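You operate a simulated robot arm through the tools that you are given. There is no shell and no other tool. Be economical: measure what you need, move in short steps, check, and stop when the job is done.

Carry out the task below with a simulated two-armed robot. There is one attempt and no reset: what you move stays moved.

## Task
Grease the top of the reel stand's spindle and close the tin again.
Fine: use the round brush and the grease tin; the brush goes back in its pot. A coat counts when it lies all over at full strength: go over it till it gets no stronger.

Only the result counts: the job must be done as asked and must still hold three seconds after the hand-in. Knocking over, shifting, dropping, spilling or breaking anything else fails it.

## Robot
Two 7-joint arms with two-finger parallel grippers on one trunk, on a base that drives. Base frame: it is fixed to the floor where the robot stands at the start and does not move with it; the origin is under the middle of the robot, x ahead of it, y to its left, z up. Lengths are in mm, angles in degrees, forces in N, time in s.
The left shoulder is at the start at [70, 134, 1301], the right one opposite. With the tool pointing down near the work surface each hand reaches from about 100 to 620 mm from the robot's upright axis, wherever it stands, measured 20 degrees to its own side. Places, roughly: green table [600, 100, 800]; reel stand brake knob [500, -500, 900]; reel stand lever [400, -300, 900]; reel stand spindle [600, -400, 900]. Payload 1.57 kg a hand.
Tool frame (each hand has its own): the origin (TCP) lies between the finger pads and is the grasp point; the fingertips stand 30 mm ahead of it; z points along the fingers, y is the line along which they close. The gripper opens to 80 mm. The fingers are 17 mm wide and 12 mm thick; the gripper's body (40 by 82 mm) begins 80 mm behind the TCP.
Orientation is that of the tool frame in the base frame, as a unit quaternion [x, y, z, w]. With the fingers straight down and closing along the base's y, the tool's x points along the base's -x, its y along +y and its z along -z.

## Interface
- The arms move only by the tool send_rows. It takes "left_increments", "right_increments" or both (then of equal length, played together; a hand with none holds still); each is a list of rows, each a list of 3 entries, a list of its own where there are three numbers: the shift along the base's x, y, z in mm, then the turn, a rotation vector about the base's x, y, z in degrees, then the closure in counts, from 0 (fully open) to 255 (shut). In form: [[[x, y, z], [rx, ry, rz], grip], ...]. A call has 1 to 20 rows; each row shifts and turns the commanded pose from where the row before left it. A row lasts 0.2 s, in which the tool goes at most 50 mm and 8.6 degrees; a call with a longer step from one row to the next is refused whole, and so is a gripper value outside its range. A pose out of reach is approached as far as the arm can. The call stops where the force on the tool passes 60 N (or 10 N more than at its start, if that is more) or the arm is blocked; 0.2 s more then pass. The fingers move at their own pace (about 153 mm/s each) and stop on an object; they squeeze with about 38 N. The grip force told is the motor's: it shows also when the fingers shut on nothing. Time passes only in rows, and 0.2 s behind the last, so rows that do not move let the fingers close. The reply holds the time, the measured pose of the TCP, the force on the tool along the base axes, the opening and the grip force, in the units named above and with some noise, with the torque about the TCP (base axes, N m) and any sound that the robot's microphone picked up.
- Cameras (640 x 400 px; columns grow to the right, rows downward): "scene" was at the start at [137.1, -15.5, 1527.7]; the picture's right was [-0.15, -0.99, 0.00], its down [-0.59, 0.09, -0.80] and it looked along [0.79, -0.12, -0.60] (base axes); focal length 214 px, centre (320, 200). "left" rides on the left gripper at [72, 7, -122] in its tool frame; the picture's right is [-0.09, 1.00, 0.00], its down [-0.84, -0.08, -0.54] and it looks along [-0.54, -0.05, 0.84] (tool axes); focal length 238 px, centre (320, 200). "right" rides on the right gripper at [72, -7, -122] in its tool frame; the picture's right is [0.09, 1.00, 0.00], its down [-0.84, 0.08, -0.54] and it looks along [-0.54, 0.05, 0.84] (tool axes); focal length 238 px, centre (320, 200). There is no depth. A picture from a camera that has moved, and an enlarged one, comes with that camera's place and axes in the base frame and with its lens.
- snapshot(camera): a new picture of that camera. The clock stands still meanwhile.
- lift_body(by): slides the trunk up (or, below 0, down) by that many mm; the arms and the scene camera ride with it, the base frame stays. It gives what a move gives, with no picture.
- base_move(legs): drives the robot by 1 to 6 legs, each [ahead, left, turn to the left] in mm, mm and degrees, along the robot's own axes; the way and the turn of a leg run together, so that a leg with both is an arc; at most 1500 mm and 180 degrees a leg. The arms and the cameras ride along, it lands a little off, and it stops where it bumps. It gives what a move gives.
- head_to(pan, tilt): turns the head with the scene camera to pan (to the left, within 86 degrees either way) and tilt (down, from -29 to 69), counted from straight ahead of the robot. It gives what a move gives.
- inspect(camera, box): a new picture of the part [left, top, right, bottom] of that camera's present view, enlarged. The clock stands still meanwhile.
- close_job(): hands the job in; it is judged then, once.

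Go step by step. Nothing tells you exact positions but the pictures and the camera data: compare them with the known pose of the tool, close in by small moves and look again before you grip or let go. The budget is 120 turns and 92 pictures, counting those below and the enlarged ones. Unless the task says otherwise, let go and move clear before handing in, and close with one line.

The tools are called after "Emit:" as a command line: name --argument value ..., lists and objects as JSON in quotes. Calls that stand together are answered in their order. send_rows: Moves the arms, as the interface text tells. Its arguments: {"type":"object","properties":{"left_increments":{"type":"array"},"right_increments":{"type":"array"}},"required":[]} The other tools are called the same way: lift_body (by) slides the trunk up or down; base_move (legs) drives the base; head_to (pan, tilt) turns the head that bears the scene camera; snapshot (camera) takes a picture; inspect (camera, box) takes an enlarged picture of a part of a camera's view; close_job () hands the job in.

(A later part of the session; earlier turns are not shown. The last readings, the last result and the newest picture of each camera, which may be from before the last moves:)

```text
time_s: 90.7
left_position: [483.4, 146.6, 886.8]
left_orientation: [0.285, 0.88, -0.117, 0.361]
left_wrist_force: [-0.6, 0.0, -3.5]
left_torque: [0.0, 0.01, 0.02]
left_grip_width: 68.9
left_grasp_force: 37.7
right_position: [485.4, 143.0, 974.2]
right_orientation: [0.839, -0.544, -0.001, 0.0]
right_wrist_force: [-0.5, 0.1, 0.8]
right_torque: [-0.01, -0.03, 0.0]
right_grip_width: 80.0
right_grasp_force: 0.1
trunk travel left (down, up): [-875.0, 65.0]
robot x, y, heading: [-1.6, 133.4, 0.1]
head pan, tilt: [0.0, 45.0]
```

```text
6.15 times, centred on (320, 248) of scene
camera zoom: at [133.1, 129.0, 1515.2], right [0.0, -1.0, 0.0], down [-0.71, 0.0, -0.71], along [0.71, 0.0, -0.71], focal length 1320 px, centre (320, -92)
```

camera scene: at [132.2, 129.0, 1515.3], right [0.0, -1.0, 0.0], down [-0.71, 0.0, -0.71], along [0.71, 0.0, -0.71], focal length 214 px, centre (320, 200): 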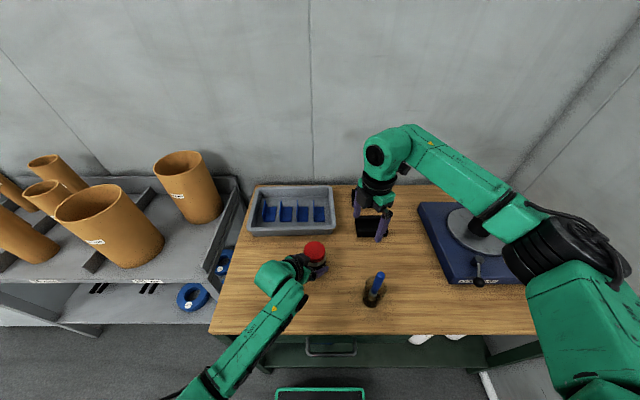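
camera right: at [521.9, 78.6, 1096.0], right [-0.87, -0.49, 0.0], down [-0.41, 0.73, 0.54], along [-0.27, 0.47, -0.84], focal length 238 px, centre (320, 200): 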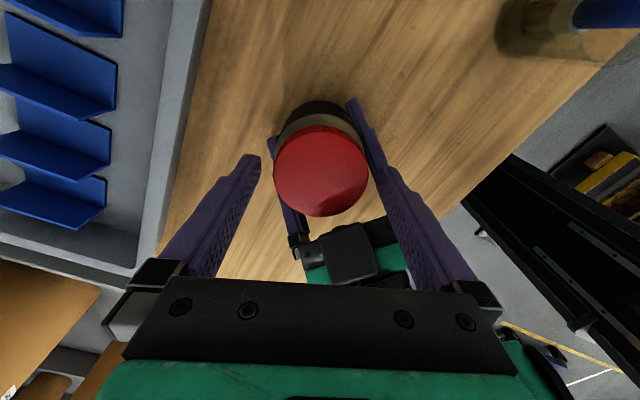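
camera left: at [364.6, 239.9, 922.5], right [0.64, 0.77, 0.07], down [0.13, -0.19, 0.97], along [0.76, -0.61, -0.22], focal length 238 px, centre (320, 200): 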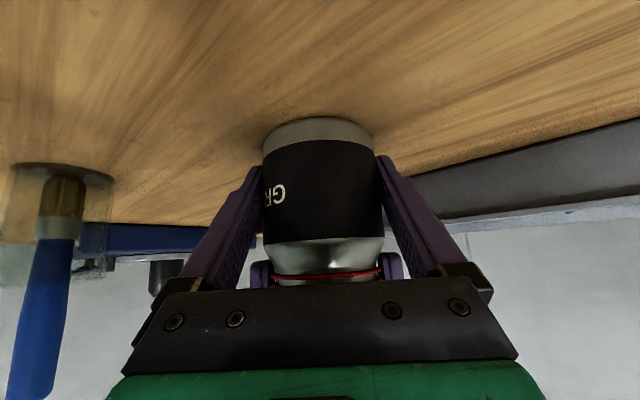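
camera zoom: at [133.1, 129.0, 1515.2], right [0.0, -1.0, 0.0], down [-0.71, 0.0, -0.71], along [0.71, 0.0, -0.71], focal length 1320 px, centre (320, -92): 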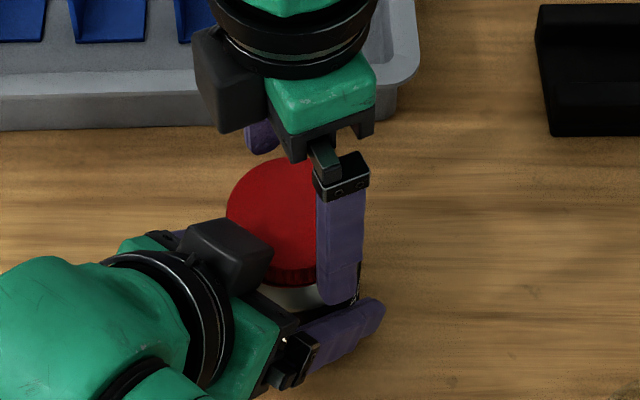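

I've let the grip creep upward, so it only held the lid's top edge. I'll set the tin back on the table, lower the grip to z 967, re-centre and do a clean stroke.

Emit:
send_rows --left_increments '[[[0, 0, -3], [0, 0, 0], 255], [[0, 0, 0], [0, 0, 0], 255], [[0, 0, 0], [0, 0, 0], 255], [[0, 0, 0], [0, 0, 0], 255], [[0, 0, 0], [0, 0, 0], 255], [[0, 0, 0], [0, 0, 0], 255], [[0, 0, 0], [0, 0, 0], 255], [[0, 0, 0], [0, 0, 0], 255]]' --right_increments '[[[0, -2, -3], [0, 0, 0], 0], [[0, 0, -4], [0, 0, 0], 0], [[0, 0, 0], [0, 0, 0], 80], [[0, 0, 0], [0, 0, 0], 255], [[0, 0, 0], [0, 0, 0], 255], [[0, 0, 0], [0, 0, 8.3], 255], [[0, 0, 0], [0, 0, 8.3], 255], [[0, 0, 0], [0, 0, 8.3], 255]]'

Emit:
send_rows --right_increments '[[[0, 0, 0], [0, 0, 8.3], 255], [[0, 0, 0], [0, 0, 8.3], 255], [[0, 0, 0], [0, 0, 8.3], 255], [[0, 0, 0], [0, 0, 8.3], 255]]'

Emit:
inspect --camera "right" --box '[220, 70, 420, 270]'

```text
time_s: 92.5
left_position: [483.6, 147.2, 884.3]
left_orientation: [0.284, 0.88, -0.118, 0.363]
left_wrist_force: [-11.6, -1.2, 11.8]
left_torque: [-0.15, -1.33, 0.43]
left_grip_width: 69.0
left_grasp_force: 38.1
right_position: [487.7, 141.0, 967.8]
right_orientation: [0.937, -0.349, 0.002, -0.001]
right_wrist_force: [16.9, 2.6, 0.6]
right_torque: [0.1, -0.42, -0.39]
right_grip_width: 61.8
right_grasp_force: 38.1
trunk travel left (down, up): [-875.0, 65.0]
robot x, y, heading: [1.0, 130.5, 0.0]
head pan, tilt: [0.0, 45.0]
```

```text
time_s: 93.5
left_position: [481.7, 145.9, 885.2]
left_orientation: [0.284, 0.88, -0.118, 0.362]
left_wrist_force: [-23.3, -13.5, 14.7]
left_torque: [0.76, -1.49, 0.55]
left_grip_width: 68.9
left_grasp_force: 38.9
right_position: [486.8, 143.0, 967.8]
right_orientation: [0.998, -0.066, 0.004, -0.003]
right_wrist_force: [28.6, 16.4, 2.1]
right_torque: [0.45, -0.73, -0.74]
right_grip_width: 61.6
right_grasp_force: 38.2
trunk travel left (down, up): [-875.0, 65.0]
robot x, y, heading: [-0.3, 131.2, 0.2]
head pan, tilt: [0.0, 45.0]
```

```text
2.00 times, centred on (320, 170) of right
camera zoom: at [558.5, 138.6, 1090.2], right [-0.04, -1.0, -0.01], down [-0.84, 0.03, 0.54], along [-0.54, 0.03, -0.84], focal length 477 px, centre (320, 260)
```

zoom: 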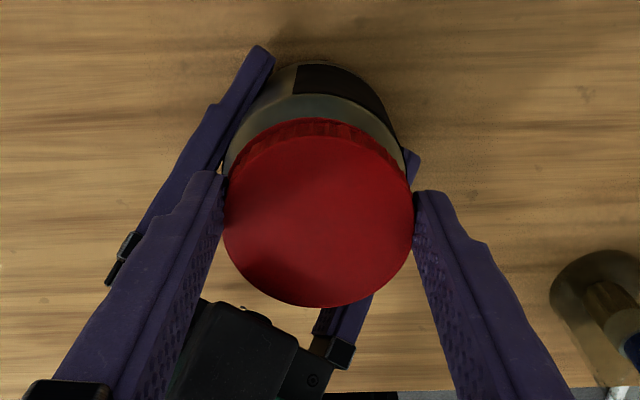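

I need to verify whether the lid is really rising. I'll release both hands, raise the right and back the left off to view the lid gap side-on.

Emit:
send_rows --right_increments '[[[0, 0, 0], [0, 0, 0], 0], [[0, 0, 0], [0, 0, 0], 0], [[0, 0, 20], [0, 0, 0], 0], [[0, 0, 20], [0, 0, 0], 0], [[0, 0, 20], [0, 0, 0], 0], [[0, 0, 0], [0, 0, -8.3], 0], [[0, 0, 0], [0, 0, -8.3], 0], [[0, 0, 0], [0, 0, -8.3], 0], [[0, 0, 0], [0, 0, -8.3], 0], [[0, 0, 0], [0, 0, -8.3], 0], [[0, 0, 0], [0, 0, -8.3], 0], [[0, 0, 0], [0, 0, -8.3], 0], [[0, 0, 0], [0, 0, 0], 0]]' --left_increments '[[[0, 0, 0], [0, 0, 0], 255], [[0, 0, 0], [0, 0, 0], 255], [[0, 0, 0], [0, 0, 0], 255], [[0, 0, 0], [0, 0, 0], 0], [[0, 0, 0], [0, 0, 0], 0], [[0, 0, 0], [0, 0, 0], 0], [[-12.2, 8.8, 0], [0, 0, 0], 0], [[-12.2, 8.8, 0], [0, 0, 0], 0], [[-12.2, 8.8, 0], [0, 0, 0], 0], [[-12.2, 8.8, 0], [0, 0, 0], 0], [[-12.2, 8.8, 0], [0, 0, 0], 0], [[0, 0, 20], [0, 0, 0], 0], [[0, 0, 20], [0, 0, 0], 0]]'

Emit:
inspect --camera "left" --box '[230, 110, 410, 260]'

```text
time_s: 96.3
left_position: [422.7, 192.3, 923.1]
left_orientation: [0.285, 0.881, -0.117, 0.36]
left_wrist_force: [0.1, 0.3, 0.7]
left_torque: [0.0, 0.02, 0.0]
left_grip_width: 79.9
left_grasp_force: 0.0
right_position: [486.2, 139.3, 1027.0]
right_orientation: [0.839, -0.544, 0.001, 0.0]
right_wrist_force: [-0.2, -0.1, 0.0]
right_torque: [-0.01, 0.0, -0.03]
right_grip_width: 79.9
right_grasp_force: 0.1
trunk travel left (down, up): [-875.0, 65.0]
robot x, y, heading: [-1.5, 129.6, 0.2]
head pan, tilt: [0.0, 45.0]
```

```text
2.67 times, centred on (320, 185) of left
camera zoom: at [315.0, 277.3, 958.4], right [0.64, 0.77, 0.06], down [0.13, -0.19, 0.97], along [0.76, -0.61, -0.22], focal length 636 px, centre (320, 240)
```

zoom: 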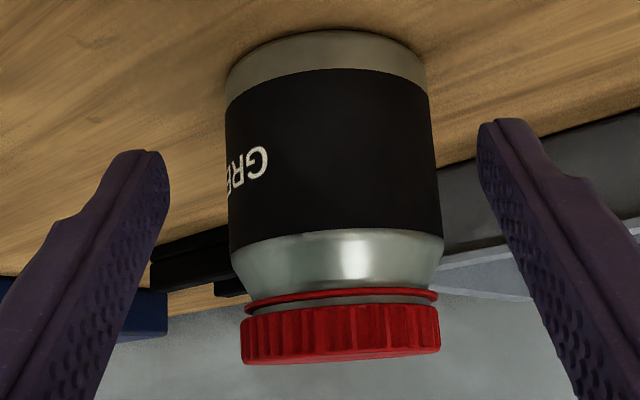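

The gap looks nearly unchanged, so I'll verify rotation using the lid's ribs. I'll regrip the body with the left hand, centre the right hand at about (488, 143.5), and zoom on the ribs.

Emit:
send_rows --left_increments '[[[1.4, 1.9, -20], [0, 0, 0], 0], [[0, 0, -18], [0, 0, 0], 0], [[12.2, -8.8, 0], [0, 0, 0], 0], [[12.2, -8.8, 0], [0, 0, 0], 0], [[12.2, -8.8, 0], [0, 0, 0], 0], [[12.2, -8.8, 0], [0, 0, 0], 0], [[12.2, -8.8, 0], [0, 0, 0], 0], [[0, 0, 0], [0, 0, 0], 0], [[0, 0, 0], [0, 0, 80], 80], [[0, 0, 0], [0, 0, 0], 255], [[0, 0, 0], [0, 0, 0], 255]]'

```text
refused: row 9 steps farther than a row can; nothing moved
```

One row had a typo in its turn entry and the call was refused, so nothing moved. Resending it corrected, with the right hand lowering as well.

Emit:
send_rows --left_increments '[[[1.4, 1.9, -20], [0, 0, 0], 0], [[0, 0, -18], [0, 0, 0], 0], [[12.2, -8.8, 0], [0, 0, 0], 0], [[12.2, -8.8, 0], [0, 0, 0], 0], [[12.2, -8.8, 0], [0, 0, 0], 0], [[12.2, -8.8, 0], [0, 0, 0], 0], [[12.2, -8.8, 0], [0, 0, 0], 0], [[0, 0, 0], [0, 0, 0], 0], [[0, 0, 0], [0, 0, 0], 80], [[0, 0, 0], [0, 0, 0], 255], [[0, 0, 0], [0, 0, 0], 255]]' --right_increments '[[[0, 0, 0], [0, 0, 0], 0], [[2, 4, 0], [0, 0, 0], 0], [[0, 0, 0], [0, 0, 0], 0], [[0, 0, 0], [0, 0, 0], 0], [[0, 0, 0], [0, 0, 0], 0], [[0, 0, 0], [0, 0, 0], 0], [[0, 0, 0], [0, 0, 0], 0], [[0, 0, -20], [0, 0, 0], 0], [[0, 0, -20], [0, 0, 0], 0], [[0, 0, -20], [0, 0, 0], 0], [[0, 0, 0], [0, 0, 0], 0]]'

Emit:
inspect --camera "right" --box '[265, 85, 385, 160]'

```text
time_s: 98.7
left_position: [484.6, 147.6, 885.9]
left_orientation: [0.284, 0.88, -0.116, 0.362]
left_wrist_force: [0.2, 0.1, -0.4]
left_torque: [0.01, 0.01, -0.03]
left_grip_width: 69.1
left_grasp_force: 37.8
right_position: [490.6, 143.4, 965.0]
right_orientation: [0.84, -0.543, 0.0, 0.0]
right_wrist_force: [0.0, 0.1, -0.5]
right_torque: [0.01, -0.01, 0.03]
right_grip_width: 79.9
right_grasp_force: 0.1
trunk travel left (down, up): [-875.0, 65.0]
robot x, y, heading: [-3.8, 128.3, 0.0]
head pan, tilt: [0.0, 45.0]
```

```text
5.33 times, centred on (325, 122) of right
camera zoom: at [524.4, 80.2, 1086.7], right [-0.87, -0.49, 0.0], down [-0.41, 0.73, 0.54], along [-0.27, 0.47, -0.84], focal length 1271 px, centre (293, 613)
```

zoom: 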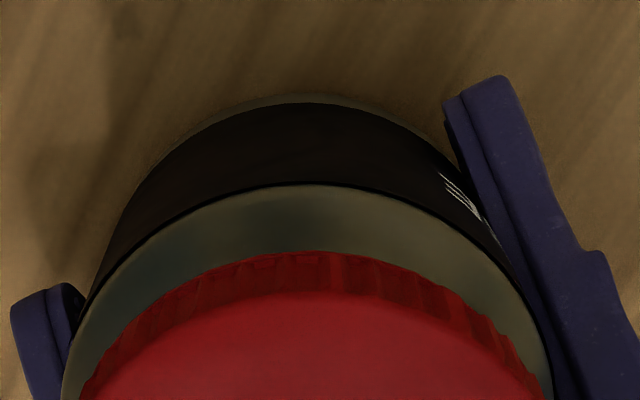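

The ribs are visible. I'll do a 35° stroke, release, return to the same pose, and compare the rib phase.

Emit:
send_rows --right_increments '[[[0, 0, 1], [0, 0, 0], 80], [[0, 0, 0], [0, 0, 0], 255], [[0, 0, 0], [0, 0, 0], 255], [[0, 0, 0], [0, 0, 7], 255], [[0, 0, 0], [0, 0, 7], 255], [[0, 0, 0], [0, 0, 7], 255], [[0, 0, 0], [0, 0, 7], 255], [[0, 0, 0], [0, 0, 7], 255]]'

Emit:
send_rows --right_increments '[[[0, 0, 0], [0, 0, 0], 0], [[0, 0, 0], [0, 0, 0], 0], [[0, 0, -1], [0, 0, -7], 0], [[0, 0, 0], [0, 0, -7], 0], [[0, 0, 0], [0, 0, -7], 0], [[0, 0, 0], [0, 0, -7], 0], [[0, 0, 0], [0, 0, -7], 0], [[0, 0, 0], [0, 0, 0], 0]]'

Emit:
inspect --camera "right" --box '[265, 85, 385, 160]'

```text
time_s: 100.5
left_position: [483.0, 147.4, 885.4]
left_orientation: [0.284, 0.881, -0.116, 0.361]
left_wrist_force: [-1.2, 0.1, 1.2]
left_torque: [0.22, -0.18, -0.01]
left_grip_width: 68.7
left_grasp_force: 38.0
right_position: [489.0, 144.1, 967.9]
right_orientation: [0.964, -0.265, -0.001, 0.0]
right_wrist_force: [1.8, 1.2, -0.8]
right_torque: [0.04, -0.05, -0.06]
right_grip_width: 61.6
right_grasp_force: 37.9
trunk travel left (down, up): [-875.0, 65.0]
robot x, y, heading: [-0.7, 127.4, 0.1]
head pan, tilt: [0.0, 45.0]
```

```text
time_s: 102.3
left_position: [482.9, 148.8, 884.9]
left_orientation: [0.284, 0.88, -0.117, 0.362]
left_wrist_force: [-0.7, -1.5, -0.8]
left_torque: [0.03, -0.01, 0.02]
left_grip_width: 69.0
left_grasp_force: 37.8
right_position: [489.1, 143.5, 965.9]
right_orientation: [0.839, -0.544, 0.0, 0.0]
right_wrist_force: [0.2, 0.3, 0.7]
right_torque: [0.03, -0.01, 0.0]
right_grip_width: 80.2
right_grasp_force: 0.1
trunk travel left (down, up): [-875.0, 65.0]
robot x, y, heading: [1.1, 131.1, 0.0]
head pan, tilt: [0.0, 45.0]
```

```text
5.33 times, centred on (325, 122) of right
camera zoom: at [523.2, 81.1, 1088.9], right [-0.87, -0.49, 0.0], down [-0.41, 0.73, 0.54], along [-0.27, 0.47, -0.84], focal length 1271 px, centre (293, 613)
```

zoom: 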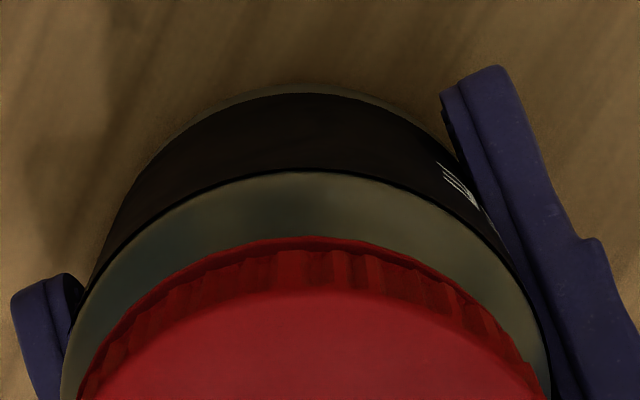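

The ribs shifted, and with this centring the side force and torque are near zero, so the lid truly turns. I'll do a full clean stroke now and then test a lift.

Emit:
send_rows --right_increments '[[[0, 0, 1], [0, 0, 0], 80], [[0, 0, 0], [0, 0, 0], 255], [[0, 0, 0], [0, 0, 0], 255], [[0, 0, 0], [0, 0, 8.3], 255], [[0, 0, 0], [0, 0, 8.3], 255], [[0, 0, 0], [0, 0, 8.3], 255], [[0, 0, 0], [0, 0, 8.3], 255], [[0, 0, 0], [0, 0, 8.3], 255], [[0, 0, 0], [0, 0, 8.3], 255], [[0, 0, 0], [0, 0, 8.3], 255]]'

Emit:
send_rows --right_increments '[[[0, 0, 2], [0, 0, 0], 255], [[0, 0, 2], [0, 0, 0], 255], [[0, 0, 0], [0, 0, 0], 255]]'

```text
time_s: 104.5
left_position: [483.8, 148.7, 884.9]
left_orientation: [0.285, 0.88, -0.118, 0.362]
left_wrist_force: [-5.4, -9.4, 1.3]
left_torque: [0.75, -0.52, 0.12]
left_grip_width: 69.0
left_grasp_force: 38.1
right_position: [489.0, 145.4, 969.3]
right_orientation: [0.998, -0.067, 0.001, -0.002]
right_wrist_force: [6.3, 10.3, -1.0]
right_torque: [0.25, -0.15, -0.24]
right_grip_width: 61.7
right_grasp_force: 38.4
trunk travel left (down, up): [-875.0, 65.0]
robot x, y, heading: [0.8, 130.8, 0.2]
head pan, tilt: [0.0, 45.0]
```

```text
time_s: 105.3
left_position: [484.5, 146.4, 886.0]
left_orientation: [0.285, 0.88, -0.117, 0.361]
left_wrist_force: [-7.9, -17.4, 7.9]
left_torque: [1.29, -0.67, -0.03]
left_grip_width: 68.8
left_grasp_force: 37.7
right_position: [488.5, 144.8, 971.8]
right_orientation: [0.998, -0.067, 0.001, -0.001]
right_wrist_force: [8.5, 17.2, -12.7]
right_torque: [0.14, -0.09, -0.06]
right_grip_width: 61.6
right_grasp_force: 37.5
trunk travel left (down, up): [-875.0, 65.0]
robot x, y, heading: [-3.4, 128.5, -0.1]
head pan, tilt: [0.0, 45.0]
```

It's still on the thread, but the hand is creeping up by itself, which fits a rising lid. I'll run three more strokes at this centring and then test.

Emit:
send_rows --right_increments '[[[0, 0, -3], [0, 0, 0], 255], [[0, 0, 0], [0, 0, 0], 0], [[0, 0, 0], [0, 0, 0], 0], [[0, 0, 0], [0, 0, -8.3], 0], [[0, 0, 0], [0, 0, -8.3], 0], [[0, 0, 0], [0, 0, -8.3], 0], [[0, 0, 0], [0, 0, -8.3], 0], [[0, 0, 0], [0, 0, -8.3], 0], [[0, 0, 0], [0, 0, -8.3], 0], [[0, 0, 0], [0, 0, -8.3], 0], [[0, 0, 0], [0, 0, 0], 80], [[0, 0, 0], [0, 0, 0], 255], [[0, 0, 0], [0, 0, 0], 255], [[0, 0, 0], [0, 0, 8.3], 255], [[0, 0, 0], [0, 0, 8.3], 255], [[0, 0, 0], [0, 0, 8.3], 255], [[0, 0, 0], [0, 0, 8.3], 255], [[0, 0, 0], [0, 0, 8.3], 255], [[0, 0, 0], [0, 0, 8.3], 255], [[0, 0, 0], [0, 0, 8.3], 255]]'

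Emit:
send_rows --right_increments '[[[0, 0, 0], [0, 0, 0], 0], [[0, 0, 0], [0, 0, 0], 0], [[0, 0, 0], [0, 0, -8.3], 0], [[0, 0, 0], [0, 0, -8.3], 0], [[0, 0, 0], [0, 0, -8.3], 0], [[0, 0, 0], [0, 0, -8.3], 0], [[0, 0, 0], [0, 0, -8.3], 0], [[0, 0, 0], [0, 0, -8.3], 0], [[0, 0, 0], [0, 0, -8.3], 0], [[0, 0, 0], [0, 0, 0], 80], [[0, 0, 0], [0, 0, 0], 255], [[0, 0, 0], [0, 0, 0], 255], [[0, 0, 0], [0, 0, 8.3], 255], [[0, 0, 0], [0, 0, 8.3], 255], [[0, 0, 0], [0, 0, 8.3], 255], [[0, 0, 0], [0, 0, 8.3], 255], [[0, 0, 0], [0, 0, 8.3], 255], [[0, 0, 0], [0, 0, 8.3], 255], [[0, 0, 0], [0, 0, 8.3], 255]]'

Emit:
send_rows --right_increments '[[[0, 0, 0], [0, 0, 0], 0], [[0, 0, 0], [0, 0, 0], 0], [[0, 0, 0], [0, 0, -8.3], 0], [[0, 0, 0], [0, 0, -8.3], 0], [[0, 0, 0], [0, 0, -8.3], 0], [[0, 0, 0], [0, 0, -8.3], 0], [[0, 0, 0], [0, 0, -8.3], 0], [[0, 0, 0], [0, 0, -8.3], 0], [[0, 0, 0], [0, 0, -8.3], 0], [[0, 0, 0], [0, 0, 0], 80], [[0, 0, 0], [0, 0, 0], 255], [[0, 0, 0], [0, 0, 0], 255], [[0, 0, 0], [0, 0, 8.3], 255], [[0, 0, 0], [0, 0, 8.3], 255], [[0, 0, 0], [0, 0, 8.3], 255], [[0, 0, 0], [0, 0, 8.3], 255], [[0, 0, 0], [0, 0, 8.3], 255], [[0, 0, 0], [0, 0, 8.3], 255], [[0, 0, 0], [0, 0, 8.3], 255]]'

Emit:
send_rows --right_increments '[[[0, 0, 2], [0, 0, 0], 255], [[0, 0, 2], [0, 0, 0], 255], [[0, 0, 2], [0, 0, 0], 255], [[0, 0, 0], [0, 0, 0], 255]]'

Emit:
inspect --camera "right" --box '[245, 70, 395, 250]'

```text
time_s: 109.5
left_position: [483.8, 147.5, 885.0]
left_orientation: [0.285, 0.88, -0.118, 0.361]
left_wrist_force: [-6.7, -6.9, 0.3]
left_torque: [0.4, -0.43, 0.15]
left_grip_width: 69.2
left_grasp_force: 38.3
right_position: [489.4, 144.9, 968.9]
right_orientation: [0.998, -0.066, 0.0, -0.001]
right_wrist_force: [7.7, 6.6, -0.2]
right_torque: [0.16, -0.18, -0.24]
right_grip_width: 61.4
right_grasp_force: 38.0
trunk travel left (down, up): [-875.0, 65.0]
robot x, y, heading: [-2.4, 131.6, 0.3]
head pan, tilt: [0.0, 45.0]
```

```text
time_s: 113.5
left_position: [482.3, 147.3, 886.3]
left_orientation: [0.284, 0.88, -0.118, 0.362]
left_wrist_force: [-6.5, -6.4, -0.3]
left_torque: [0.37, -0.49, 0.21]
left_grip_width: 69.0
left_grasp_force: 37.8
right_position: [489.4, 145.3, 969.7]
right_orientation: [0.998, -0.066, 0.001, -0.001]
right_wrist_force: [7.5, 6.9, -0.4]
right_torque: [0.18, -0.18, -0.22]
right_grip_width: 60.8
right_grasp_force: 37.7
trunk travel left (down, up): [-875.0, 65.0]
robot x, y, heading: [-2.4, 132.7, 0.2]
head pan, tilt: [0.0, 45.0]
```

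```text
time_s: 117.5
left_position: [482.7, 146.7, 884.9]
left_orientation: [0.285, 0.88, -0.118, 0.362]
left_wrist_force: [-4.5, -9.1, 0.8]
left_torque: [0.5, -0.25, 0.13]
left_grip_width: 69.2
left_grasp_force: 38.3
right_position: [488.8, 145.5, 969.7]
right_orientation: [0.998, -0.066, -0.001, -0.001]
right_wrist_force: [4.1, 9.3, 0.7]
right_torque: [0.27, -0.14, -0.18]
right_grip_width: 61.5
right_grasp_force: 38.0
trunk travel left (down, up): [-875.0, 65.0]
robot x, y, heading: [-5.2, 133.4, 0.1]
head pan, tilt: [0.0, 45.0]
```

```text
time_s: 118.5
left_position: [484.5, 147.3, 886.2]
left_orientation: [0.285, 0.879, -0.118, 0.363]
left_wrist_force: [-5.5, -17.7, 9.3]
left_torque: [1.4, -0.53, -0.16]
left_grip_width: 68.9
left_grasp_force: 38.1
right_position: [488.7, 144.5, 974.0]
right_orientation: [0.998, -0.067, -0.001, 0.0]
right_wrist_force: [4.9, 19.2, -13.2]
right_torque: [0.13, -0.02, -0.01]
right_grip_width: 61.6
right_grasp_force: 38.3
trunk travel left (down, up): [-875.0, 65.0]
robot x, y, heading: [1.4, 133.7, -0.0]
head pan, tilt: [0.0, 45.0]
```

```text
2.22 times, centred on (320, 160) of right
camera zoom: at [561.1, 141.1, 1096.2], right [-0.04, -1.0, 0.0], down [-0.84, 0.03, 0.54], along [-0.54, 0.02, -0.84], focal length 530 px, centre (320, 289)
```

zoom: 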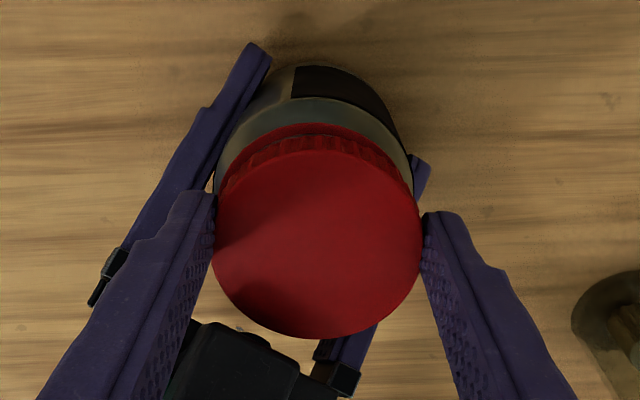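

A gap is now visible between the ring and the lid, so it is rising slowly. I'll continue with several more strokes, keeping the grip a little higher each time.

Emit:
send_rows --right_increments '[[[0, 0, -4], [0, 0, 0], 255], [[0, 0, 0], [0, 0, 0], 0], [[0, 0, 0], [0, 0, 0], 0], [[0, 0, 0], [0, 0, -8.3], 0], [[0, 0, 0], [0, 0, -8.3], 0], [[0, 0, 0], [0, 0, -8.3], 0], [[0, 0, 0], [0, 0, -8.3], 0], [[0, 0, 0], [0, 0, -8.3], 0], [[0, 0, 0], [0, 0, -8.3], 0], [[0, 0, 0], [0, 0, -8.3], 0], [[0, 0, 0], [0, 0, 0], 80], [[0, 0, 0], [0, 0, 0], 255], [[0, 0, 0], [0, 0, 0], 255], [[0, 0, 0], [0, 0, 8.3], 255], [[0, 0, 0], [0, 0, 8.3], 255], [[0, 0, 0], [0, 0, 8.3], 255], [[0, 0, 0], [0, 0, 8.3], 255], [[0, 0, 0], [0, 0, 8.3], 255], [[0, 0, 0], [0, 0, 8.3], 255], [[0, 0, 0], [0, 0, 8.3], 255]]'

Emit:
send_rows --right_increments '[[[0, 0, 0], [0, 0, 0], 0], [[0, 0, 0], [0, 0, 0], 0], [[0, 0, 0], [0, 0, -8.3], 0], [[0, 0, 0], [0, 0, -8.3], 0], [[0, 0, 0], [0, 0, -8.3], 0], [[0, 0, 0], [0, 0, -8.3], 0], [[0, 0, 0], [0, 0, -8.3], 0], [[0, 0, 0], [0, 0, -8.3], 0], [[0, 0, 0], [0, 0, -8.3], 0], [[0, 0, 0], [0, 0, 0], 80], [[0, 0, 0], [0, 0, 0], 255], [[0, 0, 0], [0, 0, 0], 255], [[0, 0, 0], [0, 0, 8.3], 255], [[0, 0, 0], [0, 0, 8.3], 255], [[0, 0, 0], [0, 0, 8.3], 255], [[0, 0, 0], [0, 0, 8.3], 255], [[0, 0, 0], [0, 0, 8.3], 255], [[0, 0, 0], [0, 0, 8.3], 255], [[0, 0, 0], [0, 0, 8.3], 255]]'

Emit:
send_rows --right_increments '[[[0, 0, 0], [0, 0, 0], 0], [[0, 0, 0], [0, 0, 0], 0], [[0, 0, 0], [0, 0, -8.3], 0], [[0, 0, 0], [0, 0, -8.3], 0], [[0, 0, 0], [0, 0, -8.3], 0], [[0, 0, 0], [0, 0, -8.3], 0], [[0, 0, 0], [0, 0, -8.3], 0], [[0, 0, 0], [0, 0, -8.3], 0], [[0, 0, 0], [0, 0, -8.3], 0], [[0, 0, 0], [0, 0, 0], 80], [[0, 0, 0], [0, 0, 0], 255], [[0, 0, 0], [0, 0, 0], 255], [[0, 0, 0], [0, 0, 8.3], 255], [[0, 0, 0], [0, 0, 8.3], 255], [[0, 0, 0], [0, 0, 8.3], 255], [[0, 0, 0], [0, 0, 8.3], 255], [[0, 0, 0], [0, 0, 8.3], 255], [[0, 0, 0], [0, 0, 8.3], 255], [[0, 0, 0], [0, 0, 8.3], 255]]'

Emit:
send_rows --right_increments '[[[0, 0, 2], [0, 0, 0], 255], [[0, 0, 2], [0, 0, 0], 255], [[0, 0, 2], [0, 0, 0], 255], [[0, 0, 0], [0, 0, 0], 255]]'

Emit:
inspect --camera "right" --box '[265, 85, 385, 160]'

```text
time_s: 122.7
left_position: [484.0, 146.7, 884.7]
left_orientation: [0.284, 0.881, -0.117, 0.36]
left_wrist_force: [-11.8, -6.9, -0.7]
left_torque: [0.43, -0.77, 0.2]
left_grip_width: 68.9
left_grasp_force: 38.3
right_position: [488.9, 145.4, 971.4]
right_orientation: [0.998, -0.066, 0.002, -0.001]
right_wrist_force: [12.4, 7.4, -0.7]
right_torque: [0.16, -0.33, -0.32]
right_grip_width: 61.3
right_grasp_force: 37.7
trunk travel left (down, up): [-875.0, 65.0]
robot x, y, heading: [2.5, 132.6, 0.1]
head pan, tilt: [0.0, 45.0]
```

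```text
time_s: 126.7
left_position: [482.9, 147.8, 884.7]
left_orientation: [0.285, 0.88, -0.118, 0.36]
left_wrist_force: [-3.4, -9.2, -2.7]
left_torque: [0.52, -0.2, 0.19]
left_grip_width: 69.1
left_grasp_force: 38.0
right_position: [488.6, 145.1, 971.8]
right_orientation: [0.998, -0.067, 0.001, -0.003]
right_wrist_force: [2.6, 9.2, 0.5]
right_torque: [0.28, -0.08, -0.25]
right_grip_width: 61.6
right_grasp_force: 38.1
trunk travel left (down, up): [-875.0, 65.0]
robot x, y, heading: [-1.5, 129.3, 0.1]
head pan, tilt: [0.0, 45.0]
```

```text
time_s: 130.7
left_position: [483.9, 146.3, 884.6]
left_orientation: [0.284, 0.88, -0.117, 0.362]
left_wrist_force: [-3.0, -9.5, -3.7]
left_torque: [0.54, -0.18, 0.13]
left_grip_width: 69.1
left_grasp_force: 38.4
right_position: [488.4, 144.2, 970.6]
right_orientation: [0.998, -0.065, 0.001, -0.001]
right_wrist_force: [2.9, 9.5, -1.0]
right_torque: [0.26, -0.11, -0.21]
right_grip_width: 61.8
right_grasp_force: 37.8
trunk travel left (down, up): [-875.0, 65.0]
robot x, y, heading: [-3.2, 132.3, 0.2]
head pan, tilt: [0.0, 45.0]
```

```text
time_s: 131.7
left_position: [484.4, 147.3, 886.2]
left_orientation: [0.285, 0.879, -0.118, 0.363]
left_wrist_force: [-6.7, -17.5, 9.1]
left_torque: [1.35, -0.58, -0.09]
left_grip_width: 69.0
left_grasp_force: 38.2
right_position: [489.8, 144.9, 975.9]
right_orientation: [0.998, -0.066, -0.001, 0.0]
right_wrist_force: [6.8, 17.4, -13.8]
right_torque: [0.19, -0.07, -0.02]
right_grip_width: 61.2
right_grasp_force: 38.7
trunk travel left (down, up): [-875.0, 65.0]
robot x, y, heading: [0.8, 133.9, -0.0]
head pan, tilt: [0.0, 45.0]
```

```text
5.33 times, centred on (325, 122) of right
camera zoom: at [560.8, 141.0, 1097.9], right [-0.04, -1.0, 0.0], down [-0.84, 0.03, 0.54], along [-0.54, 0.02, -0.84], focal length 1271 px, centre (293, 613)
```

zoom: 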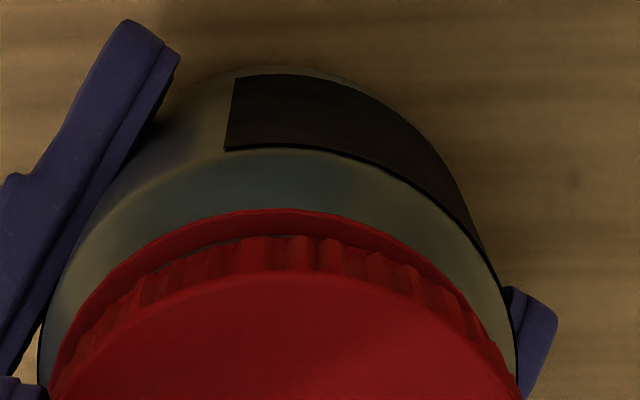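

The lift always stalls at about 13 N, which may be finger slip. I'll take the same side view as before, for a direct comparison of the gap.

Emit:
send_rows --right_increments '[[[0, 0, -5], [0, 0, 0], 255], [[0, 0, 0], [0, 0, 0], 0], [[0, 0, 0], [0, 0, 0], 0], [[0, 0, 20], [0, 0, 0], 0], [[0, 0, 20], [0, 0, 0], 0], [[0, 0, 20], [0, 0, -8.3], 0], [[0, 0, 0], [0, 0, -8.3], 0], [[0, 0, 0], [0, 0, -8.3], 0], [[0, 0, 0], [0, 0, -8.3], 0], [[0, 0, 0], [0, 0, -8.3], 0], [[0, 0, 0], [0, 0, -8.3], 0], [[0, 0, 0], [0, 0, -8.3], 0], [[0, 0, 0], [0, 0, 0], 0]]' --left_increments '[[[0, 0, 0], [0, 0, 0], 255], [[0, 0, 0], [0, 0, 0], 255], [[0, 0, 0], [0, 0, 0], 255], [[0, 0, 0], [0, 0, 0], 0], [[0, 0, 0], [0, 0, 0], 0], [[0, 0, 0], [0, 0, 0], 0], [[-12.2, 8.8, 0], [0, 0, 0], 0], [[-12.2, 8.8, 0], [0, 0, 0], 0], [[-12.2, 8.8, 0], [0, 0, 0], 0], [[-12.2, 8.8, 0], [0, 0, 0], 0], [[-12.2, 8.8, 0], [0, 0, 0], 0], [[0, 0, 20], [0, 0, 0], 0], [[0, 0, 20], [0, 0, 0], 0]]'

Emit:
inspect --camera "left" --box '[230, 110, 410, 260]'

```text
time_s: 134.5
left_position: [423.8, 193.6, 926.5]
left_orientation: [0.284, 0.88, -0.117, 0.361]
left_wrist_force: [-1.1, -0.6, -0.3]
left_torque: [-0.01, 0.02, 0.01]
left_grip_width: 80.1
left_grasp_force: 0.2
right_position: [487.9, 143.3, 1031.3]
right_orientation: [0.839, -0.544, 0.0, 0.001]
right_wrist_force: [-0.3, -0.3, 0.3]
right_torque: [-0.01, 0.0, 0.02]
right_grip_width: 79.9
right_grasp_force: 0.0
trunk travel left (down, up): [-875.0, 65.0]
robot x, y, heading: [-0.5, 131.2, 0.2]
head pan, tilt: [0.0, 45.0]
```

```text
2.67 times, centred on (320, 185) of left
camera zoom: at [316.9, 278.6, 961.5], right [0.64, 0.77, 0.06], down [0.13, -0.19, 0.97], along [0.76, -0.61, -0.22], focal length 636 px, centre (320, 240)
```

zoom: 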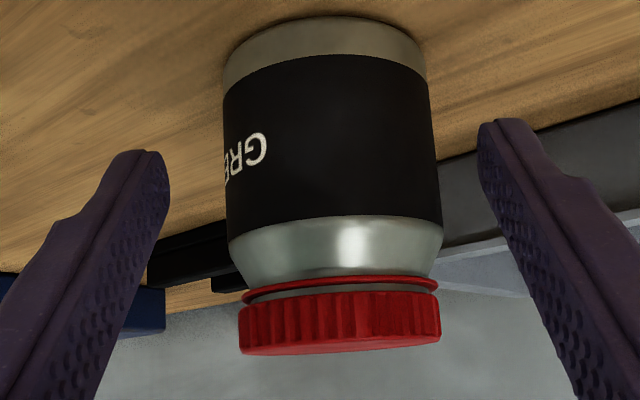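

Emit:
inspect --camera "left" --box '[290, 205, 360, 250]'

```text
8.89 times, centred on (325, 228) of left
camera zoom: at [316.9, 278.6, 961.5], right [0.64, 0.77, 0.06], down [0.13, -0.19, 0.97], along [0.76, -0.61, -0.22], focal length 2119 px, centre (276, -44)
```

zoom: 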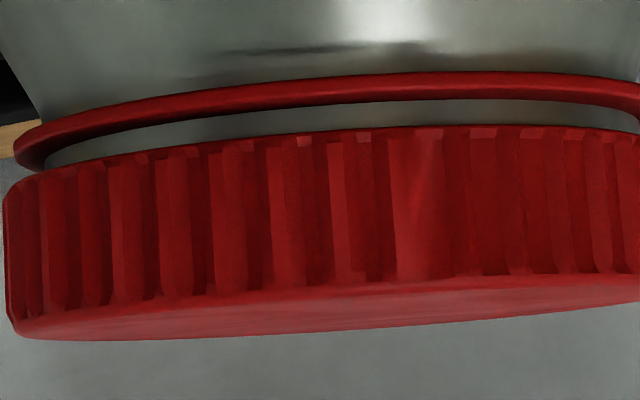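

The gap is still about 3 mm, so the lid isn't climbing. With the left hand clear and watching, I'll grip the lid alone and turn 22° to see directly what moves.

Emit:
send_rows --right_increments '[[[0, 0, -20], [0, 0, 0], 0], [[0, 0, -20], [0, 0, 0], 0], [[0, 0, -20], [0, 0, 0], 0], [[0, 0, -5], [0, 0, 0], 0], [[0, 0, 0], [0, 0, 0], 80], [[0, 0, 0], [0, 0, 0], 255], [[0, 0, 0], [0, 0, 0], 255], [[0, 0, 0], [0, 0, 7], 255], [[0, 0, 0], [0, 0, 7], 255], [[0, 0, 0], [0, 0, 8], 255], [[0, 0, 0], [0, 0, 0], 255]]'

Emit:
inspect --camera "left" --box '[270, 130, 390, 260]'

```text
time_s: 136.9
left_position: [424.3, 194.3, 926.1]
left_orientation: [0.284, 0.88, -0.117, 0.362]
left_wrist_force: [-0.9, -0.6, -0.2]
left_torque: [0.0, 0.01, 0.05]
left_grip_width: 79.9
left_grasp_force: 0.0
right_position: [488.1, 143.4, 966.0]
right_orientation: [0.928, -0.372, 0.0, 0.0]
right_wrist_force: [-0.3, 2.0, -0.1]
right_torque: [0.02, 0.0, 0.04]
right_grip_width: 61.4
right_grasp_force: 38.4
trunk travel left (down, up): [-875.0, 65.0]
robot x, y, heading: [0.9, 131.3, -0.0]
head pan, tilt: [0.0, 45.0]
```

```text
3.08 times, centred on (330, 195) of left
camera zoom: at [317.1, 278.8, 961.4], right [0.64, 0.77, 0.06], down [0.13, -0.19, 0.97], along [0.76, -0.61, -0.22], focal length 733 px, centre (289, 215)
```

zoom: 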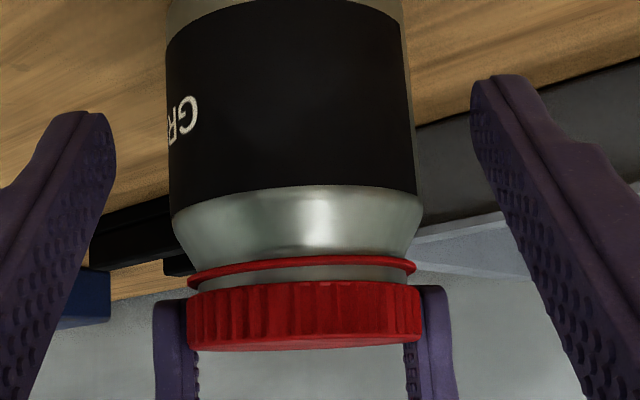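

The tin followed the lid here, so the lid isn't free on the body. I'll keep the lid gripped, bring the left hand back to clamp the body, and compare the ribs in the right camera before and after a stroke to detect slip.

Emit:
send_rows --left_increments '[[[-1.2, -1.6, -20], [0, 0, 0], 0], [[0, 0, -20], [0, 0, 0], 0], [[12.2, -8.8, 0], [0, 0, 0], 0], [[12.2, -8.8, 0], [0, 0, 0], 0], [[12.2, -8.8, 0], [0, 0, 0], 0], [[12.2, -8.8, 0], [0, 0, 0], 0], [[12.2, -8.8, 0], [0, 0, 0], 0], [[0, 0, 0], [0, 0, 0], 0], [[0, 0, 0], [0, 0, 0], 80], [[0, 0, 0], [0, 0, 0], 255], [[0, 0, 0], [0, 0, 0], 255]]'

Emit:
inspect --camera "right" --box '[280, 95, 370, 150]'

Emit:
send_rows --right_increments '[[[0, 0, 0], [0, 0, 7], 255], [[0, 0, 0], [0, 0, 7], 255], [[0, 0, 0], [0, 0, 7], 255], [[0, 0, 0], [0, 0, 7], 255], [[0, 0, 0], [0, 0, 0], 255]]'

Emit:
inspect --camera "right" --box '[280, 95, 370, 150]'

```text
time_s: 139.3
left_position: [483.0, 147.1, 885.8]
left_orientation: [0.284, 0.88, -0.116, 0.362]
left_wrist_force: [1.4, 0.4, -0.1]
left_torque: [-0.03, 0.08, -0.04]
left_grip_width: 70.8
left_grasp_force: 38.1
right_position: [487.5, 142.6, 965.6]
right_orientation: [0.928, -0.373, 0.0, 0.0]
right_wrist_force: [-2.4, -0.4, 0.1]
right_torque: [-0.01, 0.08, 0.02]
right_grip_width: 61.7
right_grasp_force: 37.8
trunk travel left (down, up): [-875.0, 65.0]
robot x, y, heading: [-0.5, 131.1, 0.2]
head pan, tilt: [0.0, 45.0]
```

```text
7.11 times, centred on (325, 122) of right
camera zoom: at [544.5, 98.3, 1088.1], right [-0.62, -0.78, 0.0], down [-0.66, 0.52, 0.54], along [-0.42, 0.34, -0.84], focal length 1695 px, centre (284, 751)
```

zoom: 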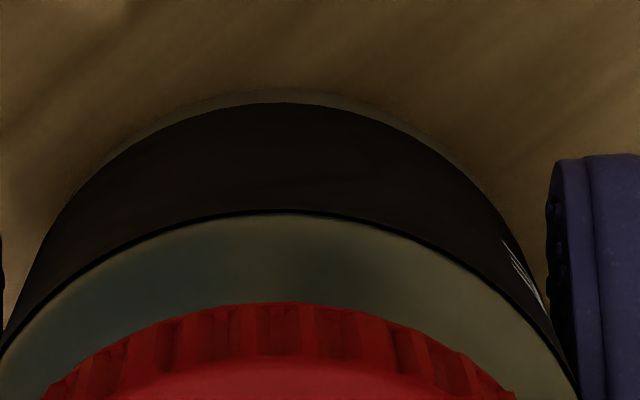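

```text
time_s: 140.5
left_position: [482.5, 147.8, 886.7]
left_orientation: [0.285, 0.88, -0.119, 0.361]
left_wrist_force: [-8.3, -16.0, 0.8]
left_torque: [0.91, -0.62, 0.3]
left_grip_width: 70.8
left_grasp_force: 38.0
right_position: [488.3, 144.6, 968.3]
right_orientation: [0.991, -0.136, 0.0, -0.002]
right_wrist_force: [9.1, 14.7, -0.7]
right_torque: [0.38, -0.17, -0.38]
right_grip_width: 61.4
right_grasp_force: 37.9
trunk travel left (down, up): [-875.0, 65.0]
robot x, y, heading: [1.8, 128.6, 0.1]
head pan, tilt: [0.0, 45.0]
```

```text
7.11 times, centred on (325, 122) of right
camera zoom: at [558.8, 131.7, 1090.0], right [-0.18, -0.98, 0.0], down [-0.83, 0.15, 0.54], along [-0.53, 0.1, -0.84], focal length 1695 px, centre (284, 751)
```

zoom: 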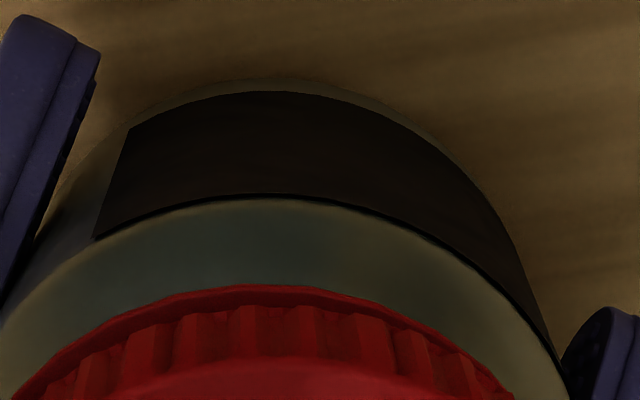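

The ribs stay fixed in the hand's view while the label moves, so the lid does turn with the hand, and the ring is now showing below it. My lift tests probably stopped too early. I'll relieve the side load and keep lifting.

Emit:
send_rows --right_increments '[[[0.7, 1, 0], [0, 0, 7], 255], [[0, 0, 2], [0, 0, 7], 255], [[0, 0, 2], [0, 0, 0], 255], [[0, 0, 2], [0, 0, 0], 255], [[0, 0, 2], [0, 0, 0], 255], [[0, 0, 2], [0, 0, 0], 255], [[0, 0, 0], [0, 0, 0], 255]]'

Emit:
inspect --camera "right" --box '[265, 85, 385, 160]'

```text
time_s: 142.1
left_position: [484.0, 148.1, 885.6]
left_orientation: [0.284, 0.881, -0.116, 0.362]
left_wrist_force: [-2.8, -21.3, 10.2]
left_torque: [1.68, -0.25, 0.01]
left_grip_width: 71.8
left_grasp_force: 38.1
right_position: [489.2, 145.3, 977.5]
right_orientation: [1.0, -0.015, 0.0, 0.0]
right_wrist_force: [2.1, 21.0, -13.4]
right_torque: [0.2, -0.12, -0.12]
right_grip_width: 61.4
right_grasp_force: 38.4
trunk travel left (down, up): [-875.0, 65.0]
robot x, y, heading: [2.5, 130.9, -0.2]
head pan, tilt: [0.0, 45.0]
```

```text
5.33 times, centred on (325, 122) of right
camera zoom: at [561.2, 149.4, 1098.4], right [0.06, -1.0, 0.0], down [-0.84, -0.05, 0.54], along [-0.54, -0.03, -0.84], focal length 1271 px, centre (293, 613)
```

zoom: 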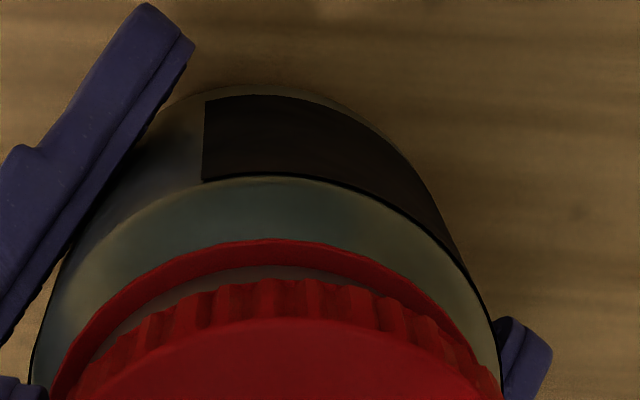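

The neck is now clearly showing, so the lid is coming off. I'll shift +y slightly to relieve the side load and keep lifting.

Emit:
send_rows --right_increments '[[[0, 1.5, 0], [0, 0, 0], 255], [[0, 0, 3], [0, 0, 0], 255], [[0, 0, 3], [0, 0, 0], 255], [[0, 0, 3], [0, 0, 0], 255], [[0, 0, 3], [0, 0, 0], 255], [[0, 0, 0], [0, 0, 0], 255]]'

```text
time_s: 143.5
left_position: [483.4, 149.5, 884.3]
left_orientation: [0.284, 0.881, -0.116, 0.361]
left_wrist_force: [-7.2, 15.8, 4.8]
left_torque: [-1.25, -0.5, -0.3]
left_grip_width: 70.9
left_grasp_force: 37.2
right_position: [489.8, 144.7, 988.1]
right_orientation: [1.0, -0.017, 0.001, 0.002]
right_wrist_force: [7.0, -15.7, -6.0]
right_torque: [-0.41, -0.34, 0.4]
right_grip_width: 61.6
right_grasp_force: 38.2
trunk travel left (down, up): [-875.0, 65.0]
robot x, y, heading: [0.9, 132.1, 0.3]
head pan, tilt: [0.0, 45.0]
```

Emit:
send_rows --right_increments '[[[0.5, -1, 3], [0, 0, 0], 255], [[0, 0, 5], [0, 0, 0], 255], [[0, 0, 5], [0, 0, 0], 255], [[0, 0, 10], [0, 0, 0], 255], [[0, 0, 15], [0, 0, 0], 255], [[0, 0, 15], [0, 0, 0], 255], [[0, 0, 0], [0, 0, 0], 255]]'

Emit:
snapshot --camera "scene"

```text
time_s: 145.1
left_position: [483.5, 148.1, 886.3]
left_orientation: [0.284, 0.88, -0.117, 0.362]
left_wrist_force: [-0.6, -0.5, -4.9]
left_torque: [-0.01, 0.0, 0.0]
left_grip_width: 70.7
left_grasp_force: 37.3
right_position: [489.3, 146.8, 1041.5]
right_orientation: [1.0, -0.016, 0.001, 0.001]
right_wrist_force: [0.8, -1.2, 0.5]
right_torque: [0.03, 0.0, -0.02]
right_grip_width: 61.3
right_grasp_force: 38.4
trunk travel left (down, up): [-875.0, 65.0]
robot x, y, heading: [1.6, 129.6, -0.2]
head pan, tilt: [0.0, 45.0]
```

```text
24 pictures are left
camera scene: at [133.4, 129.0, 1515.1], right [0.0, -1.0, 0.0], down [-0.71, 0.0, -0.71], along [0.71, 0.0, -0.71], focal length 214 px, centre (320, 200)
```

scene: 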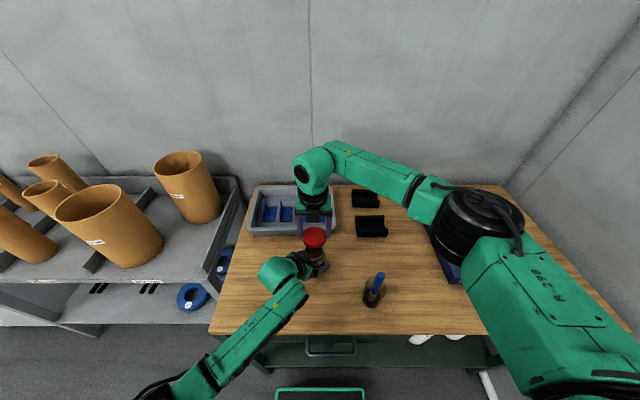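

The lid is off and held in the right hand. I'll set it on the free table spot at about (500, -60), lowering gently at the end. The left hand eases the tin back onto the table.

Emit:
send_rows --right_increments '[[[1.5, -30, 0], [0, 0, 0], 255], [[1.5, -30, 0], [0, 0, 0], 255], [[1.5, -30, 0], [0, 0, 0], 255], [[1.5, -30, 0], [0, 0, 0], 255], [[1.5, -30, 0], [0, 0, 0], 255], [[1.5, -30, 0], [0, 0, 0], 255], [[1.5, -27, 0], [0, 0, 0], 255], [[0, 0, -30], [0, 0, 0], 255], [[0, 0, -30], [0, 0, 0], 255], [[0, 0, -30], [0, 0, 0], 255], [[0, 0, -30], [0, 0, 0], 255], [[0, 0, -20], [0, 0, 0], 255], [[0, 0, -6], [0, 0, 0], 255], [[0, 0, -3], [0, 0, 0], 255], [[0, 0, -2], [0, 0, 0], 255], [[0, 0, -1], [0, 0, 0], 255], [[0, 0, 0], [0, 0, 0], 255]]'

Emit:
inspect --camera "scene" --box '[260, 190, 440, 320]'

```text
time_s: 148.7
left_position: [485.1, 149.0, 885.2]
left_orientation: [0.284, 0.88, -0.117, 0.361]
left_wrist_force: [-0.2, -0.3, -2.8]
left_torque: [-0.02, -0.03, 0.02]
left_grip_width: 70.8
left_grasp_force: 38.6
right_position: [500.3, -60.2, 888.4]
right_orientation: [1.0, -0.016, 0.0, 0.0]
right_wrist_force: [-0.2, 0.2, -0.8]
right_torque: [-0.01, 0.0, -0.01]
right_grip_width: 61.6
right_grasp_force: 38.2
trunk travel left (down, up): [-875.0, 65.0]
robot x, y, heading: [-2.3, 131.1, 0.1]
head pan, tilt: [0.0, 45.0]
```

```text
3.08 times, centred on (350, 255) of scene
camera zoom: at [133.1, 129.0, 1515.2], right [0.0, -1.0, 0.0], down [-0.71, 0.0, -0.71], along [0.71, 0.0, -0.71], focal length 660 px, centre (228, 31)
```

zoom: 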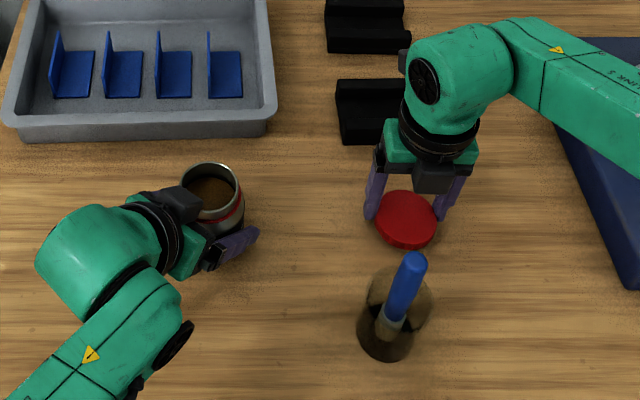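

The tin is open with grease visible. I'll lower the lid the last few mm until contact, then let go.

Emit:
send_rows --right_increments '[[[0, 0, -1], [0, 0, 0], 255], [[0, 0, -1], [0, 0, 0], 255], [[0, 0, -1], [0, 0, 0], 255], [[0, 0, -1], [0, 0, 0], 255]]'

```text
time_s: 149.7
left_position: [484.3, 147.3, 885.1]
left_orientation: [0.285, 0.88, -0.117, 0.361]
left_wrist_force: [0.1, -0.1, -4.5]
left_torque: [-0.03, -0.01, 0.0]
left_grip_width: 70.6
left_grasp_force: 37.9
right_position: [499.6, -62.1, 885.6]
right_orientation: [1.0, -0.015, 0.001, 0.0]
right_wrist_force: [0.0, 0.1, -0.3]
right_torque: [0.0, 0.03, -0.02]
right_grip_width: 61.2
right_grasp_force: 38.2
trunk travel left (down, up): [-875.0, 65.0]
robot x, y, heading: [0.1, 129.2, 0.0]
head pan, tilt: [0.0, 45.0]
```

Emit:
send_rows --right_increments '[[[0, 0, -1], [0, 0, 0], 255], [[0, 0, -1], [0, 0, 0], 255], [[0, 0, -1], [0, 0, 0], 255]]'

```text
time_s: 150.5
left_position: [485.0, 148.7, 886.2]
left_orientation: [0.285, 0.88, -0.117, 0.362]
left_wrist_force: [-0.2, 0.0, -3.2]
left_torque: [-0.03, -0.03, -0.01]
left_grip_width: 70.7
left_grasp_force: 38.2
right_position: [500.4, -62.7, 882.7]
right_orientation: [1.0, -0.016, 0.0, 0.001]
right_wrist_force: [-0.3, -0.1, 0.4]
right_torque: [0.0, -0.01, -0.01]
right_grip_width: 61.5
right_grasp_force: 37.5
trunk travel left (down, up): [-875.0, 65.0]
robot x, y, heading: [-0.7, 131.9, 0.1]
head pan, tilt: [0.0, 45.0]
```

Emit:
send_rows --right_increments '[[[0, 0, -1], [0, 0, 0], 255], [[0, 0, -1], [0, 0, 0], 255], [[0, 0, -0.7], [0, 0, 0], 255]]'

```text
time_s: 151.3
left_position: [483.2, 148.6, 886.1]
left_orientation: [0.285, 0.88, -0.117, 0.361]
left_wrist_force: [-0.1, 0.0, -2.8]
left_torque: [-0.01, -0.03, 0.04]
left_grip_width: 70.7
left_grasp_force: 38.0
right_position: [500.3, -61.9, 880.3]
right_orientation: [1.0, -0.016, 0.0, 0.0]
right_wrist_force: [-0.6, -0.9, 2.1]
right_torque: [0.04, 0.05, 0.02]
right_grip_width: 61.5
right_grasp_force: 37.9
trunk travel left (down, up): [-875.0, 65.0]
robot x, y, heading: [1.4, 134.7, 0.0]
head pan, tilt: [0.0, 45.0]
```

Contact felt at 2 N. I'll release the lid, rise, and move above the brush handle.

Emit:
send_rows --right_increments '[[[0, 0, 0], [0, 0, 0], 0], [[0, 0, 0], [0, 0, 0], 0], [[0, 0, 20], [0, 0, 0], 0], [[0, 0, 40], [0, 0, 0], 0], [[0, 0, 45], [0, 0, 0], 0], [[0, 0, 45], [0, 0, 0], 0], [[0, 0, 45], [0, 0, 0], 0], [[0, 0, 15], [0, 0, 0], 0], [[-30, 9, 0], [0, 0, 0], 0], [[-30, 9, 0], [0, 0, 0], 0], [[-30, 9, 0], [0, 0, 0], 0], [[-33, 11, 0], [0, 0, 0], 0], [[0, 0, 0], [0, 0, 0], 0]]'

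Emit:
snapshot --camera "right"

```text
time_s: 154.1
left_position: [483.0, 148.0, 884.6]
left_orientation: [0.284, 0.88, -0.117, 0.361]
left_wrist_force: [-0.6, 0.4, -3.7]
left_torque: [-0.03, 0.01, -0.01]
left_grip_width: 70.8
left_grasp_force: 37.5
right_position: [378.1, -24.8, 1091.0]
right_orientation: [1.0, -0.017, -0.001, 0.0]
right_wrist_force: [0.1, 0.7, 0.4]
right_torque: [0.01, -0.01, 0.03]
right_grip_width: 80.3
right_grasp_force: 0.0
trunk travel left (down, up): [-875.0, 65.0]
robot x, y, heading: [0.7, 131.3, -0.2]
head pan, tilt: [0.0, 45.0]
```

```text
22 pictures are left
camera right: at [449.9, -21.0, 1212.9], right [0.06, -1.0, 0.0], down [-0.84, -0.05, 0.54], along [-0.54, -0.03, -0.84], focal length 238 px, centre (320, 200)
```

right: 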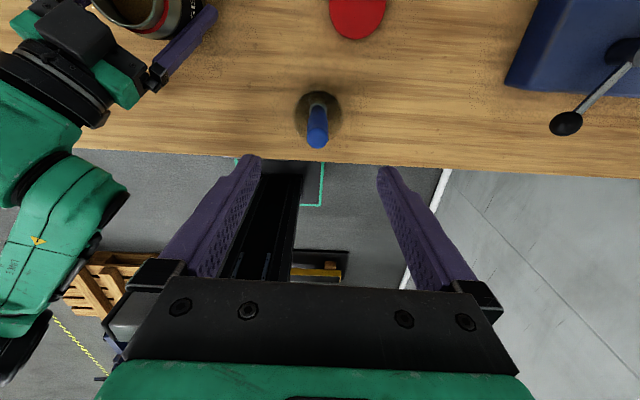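

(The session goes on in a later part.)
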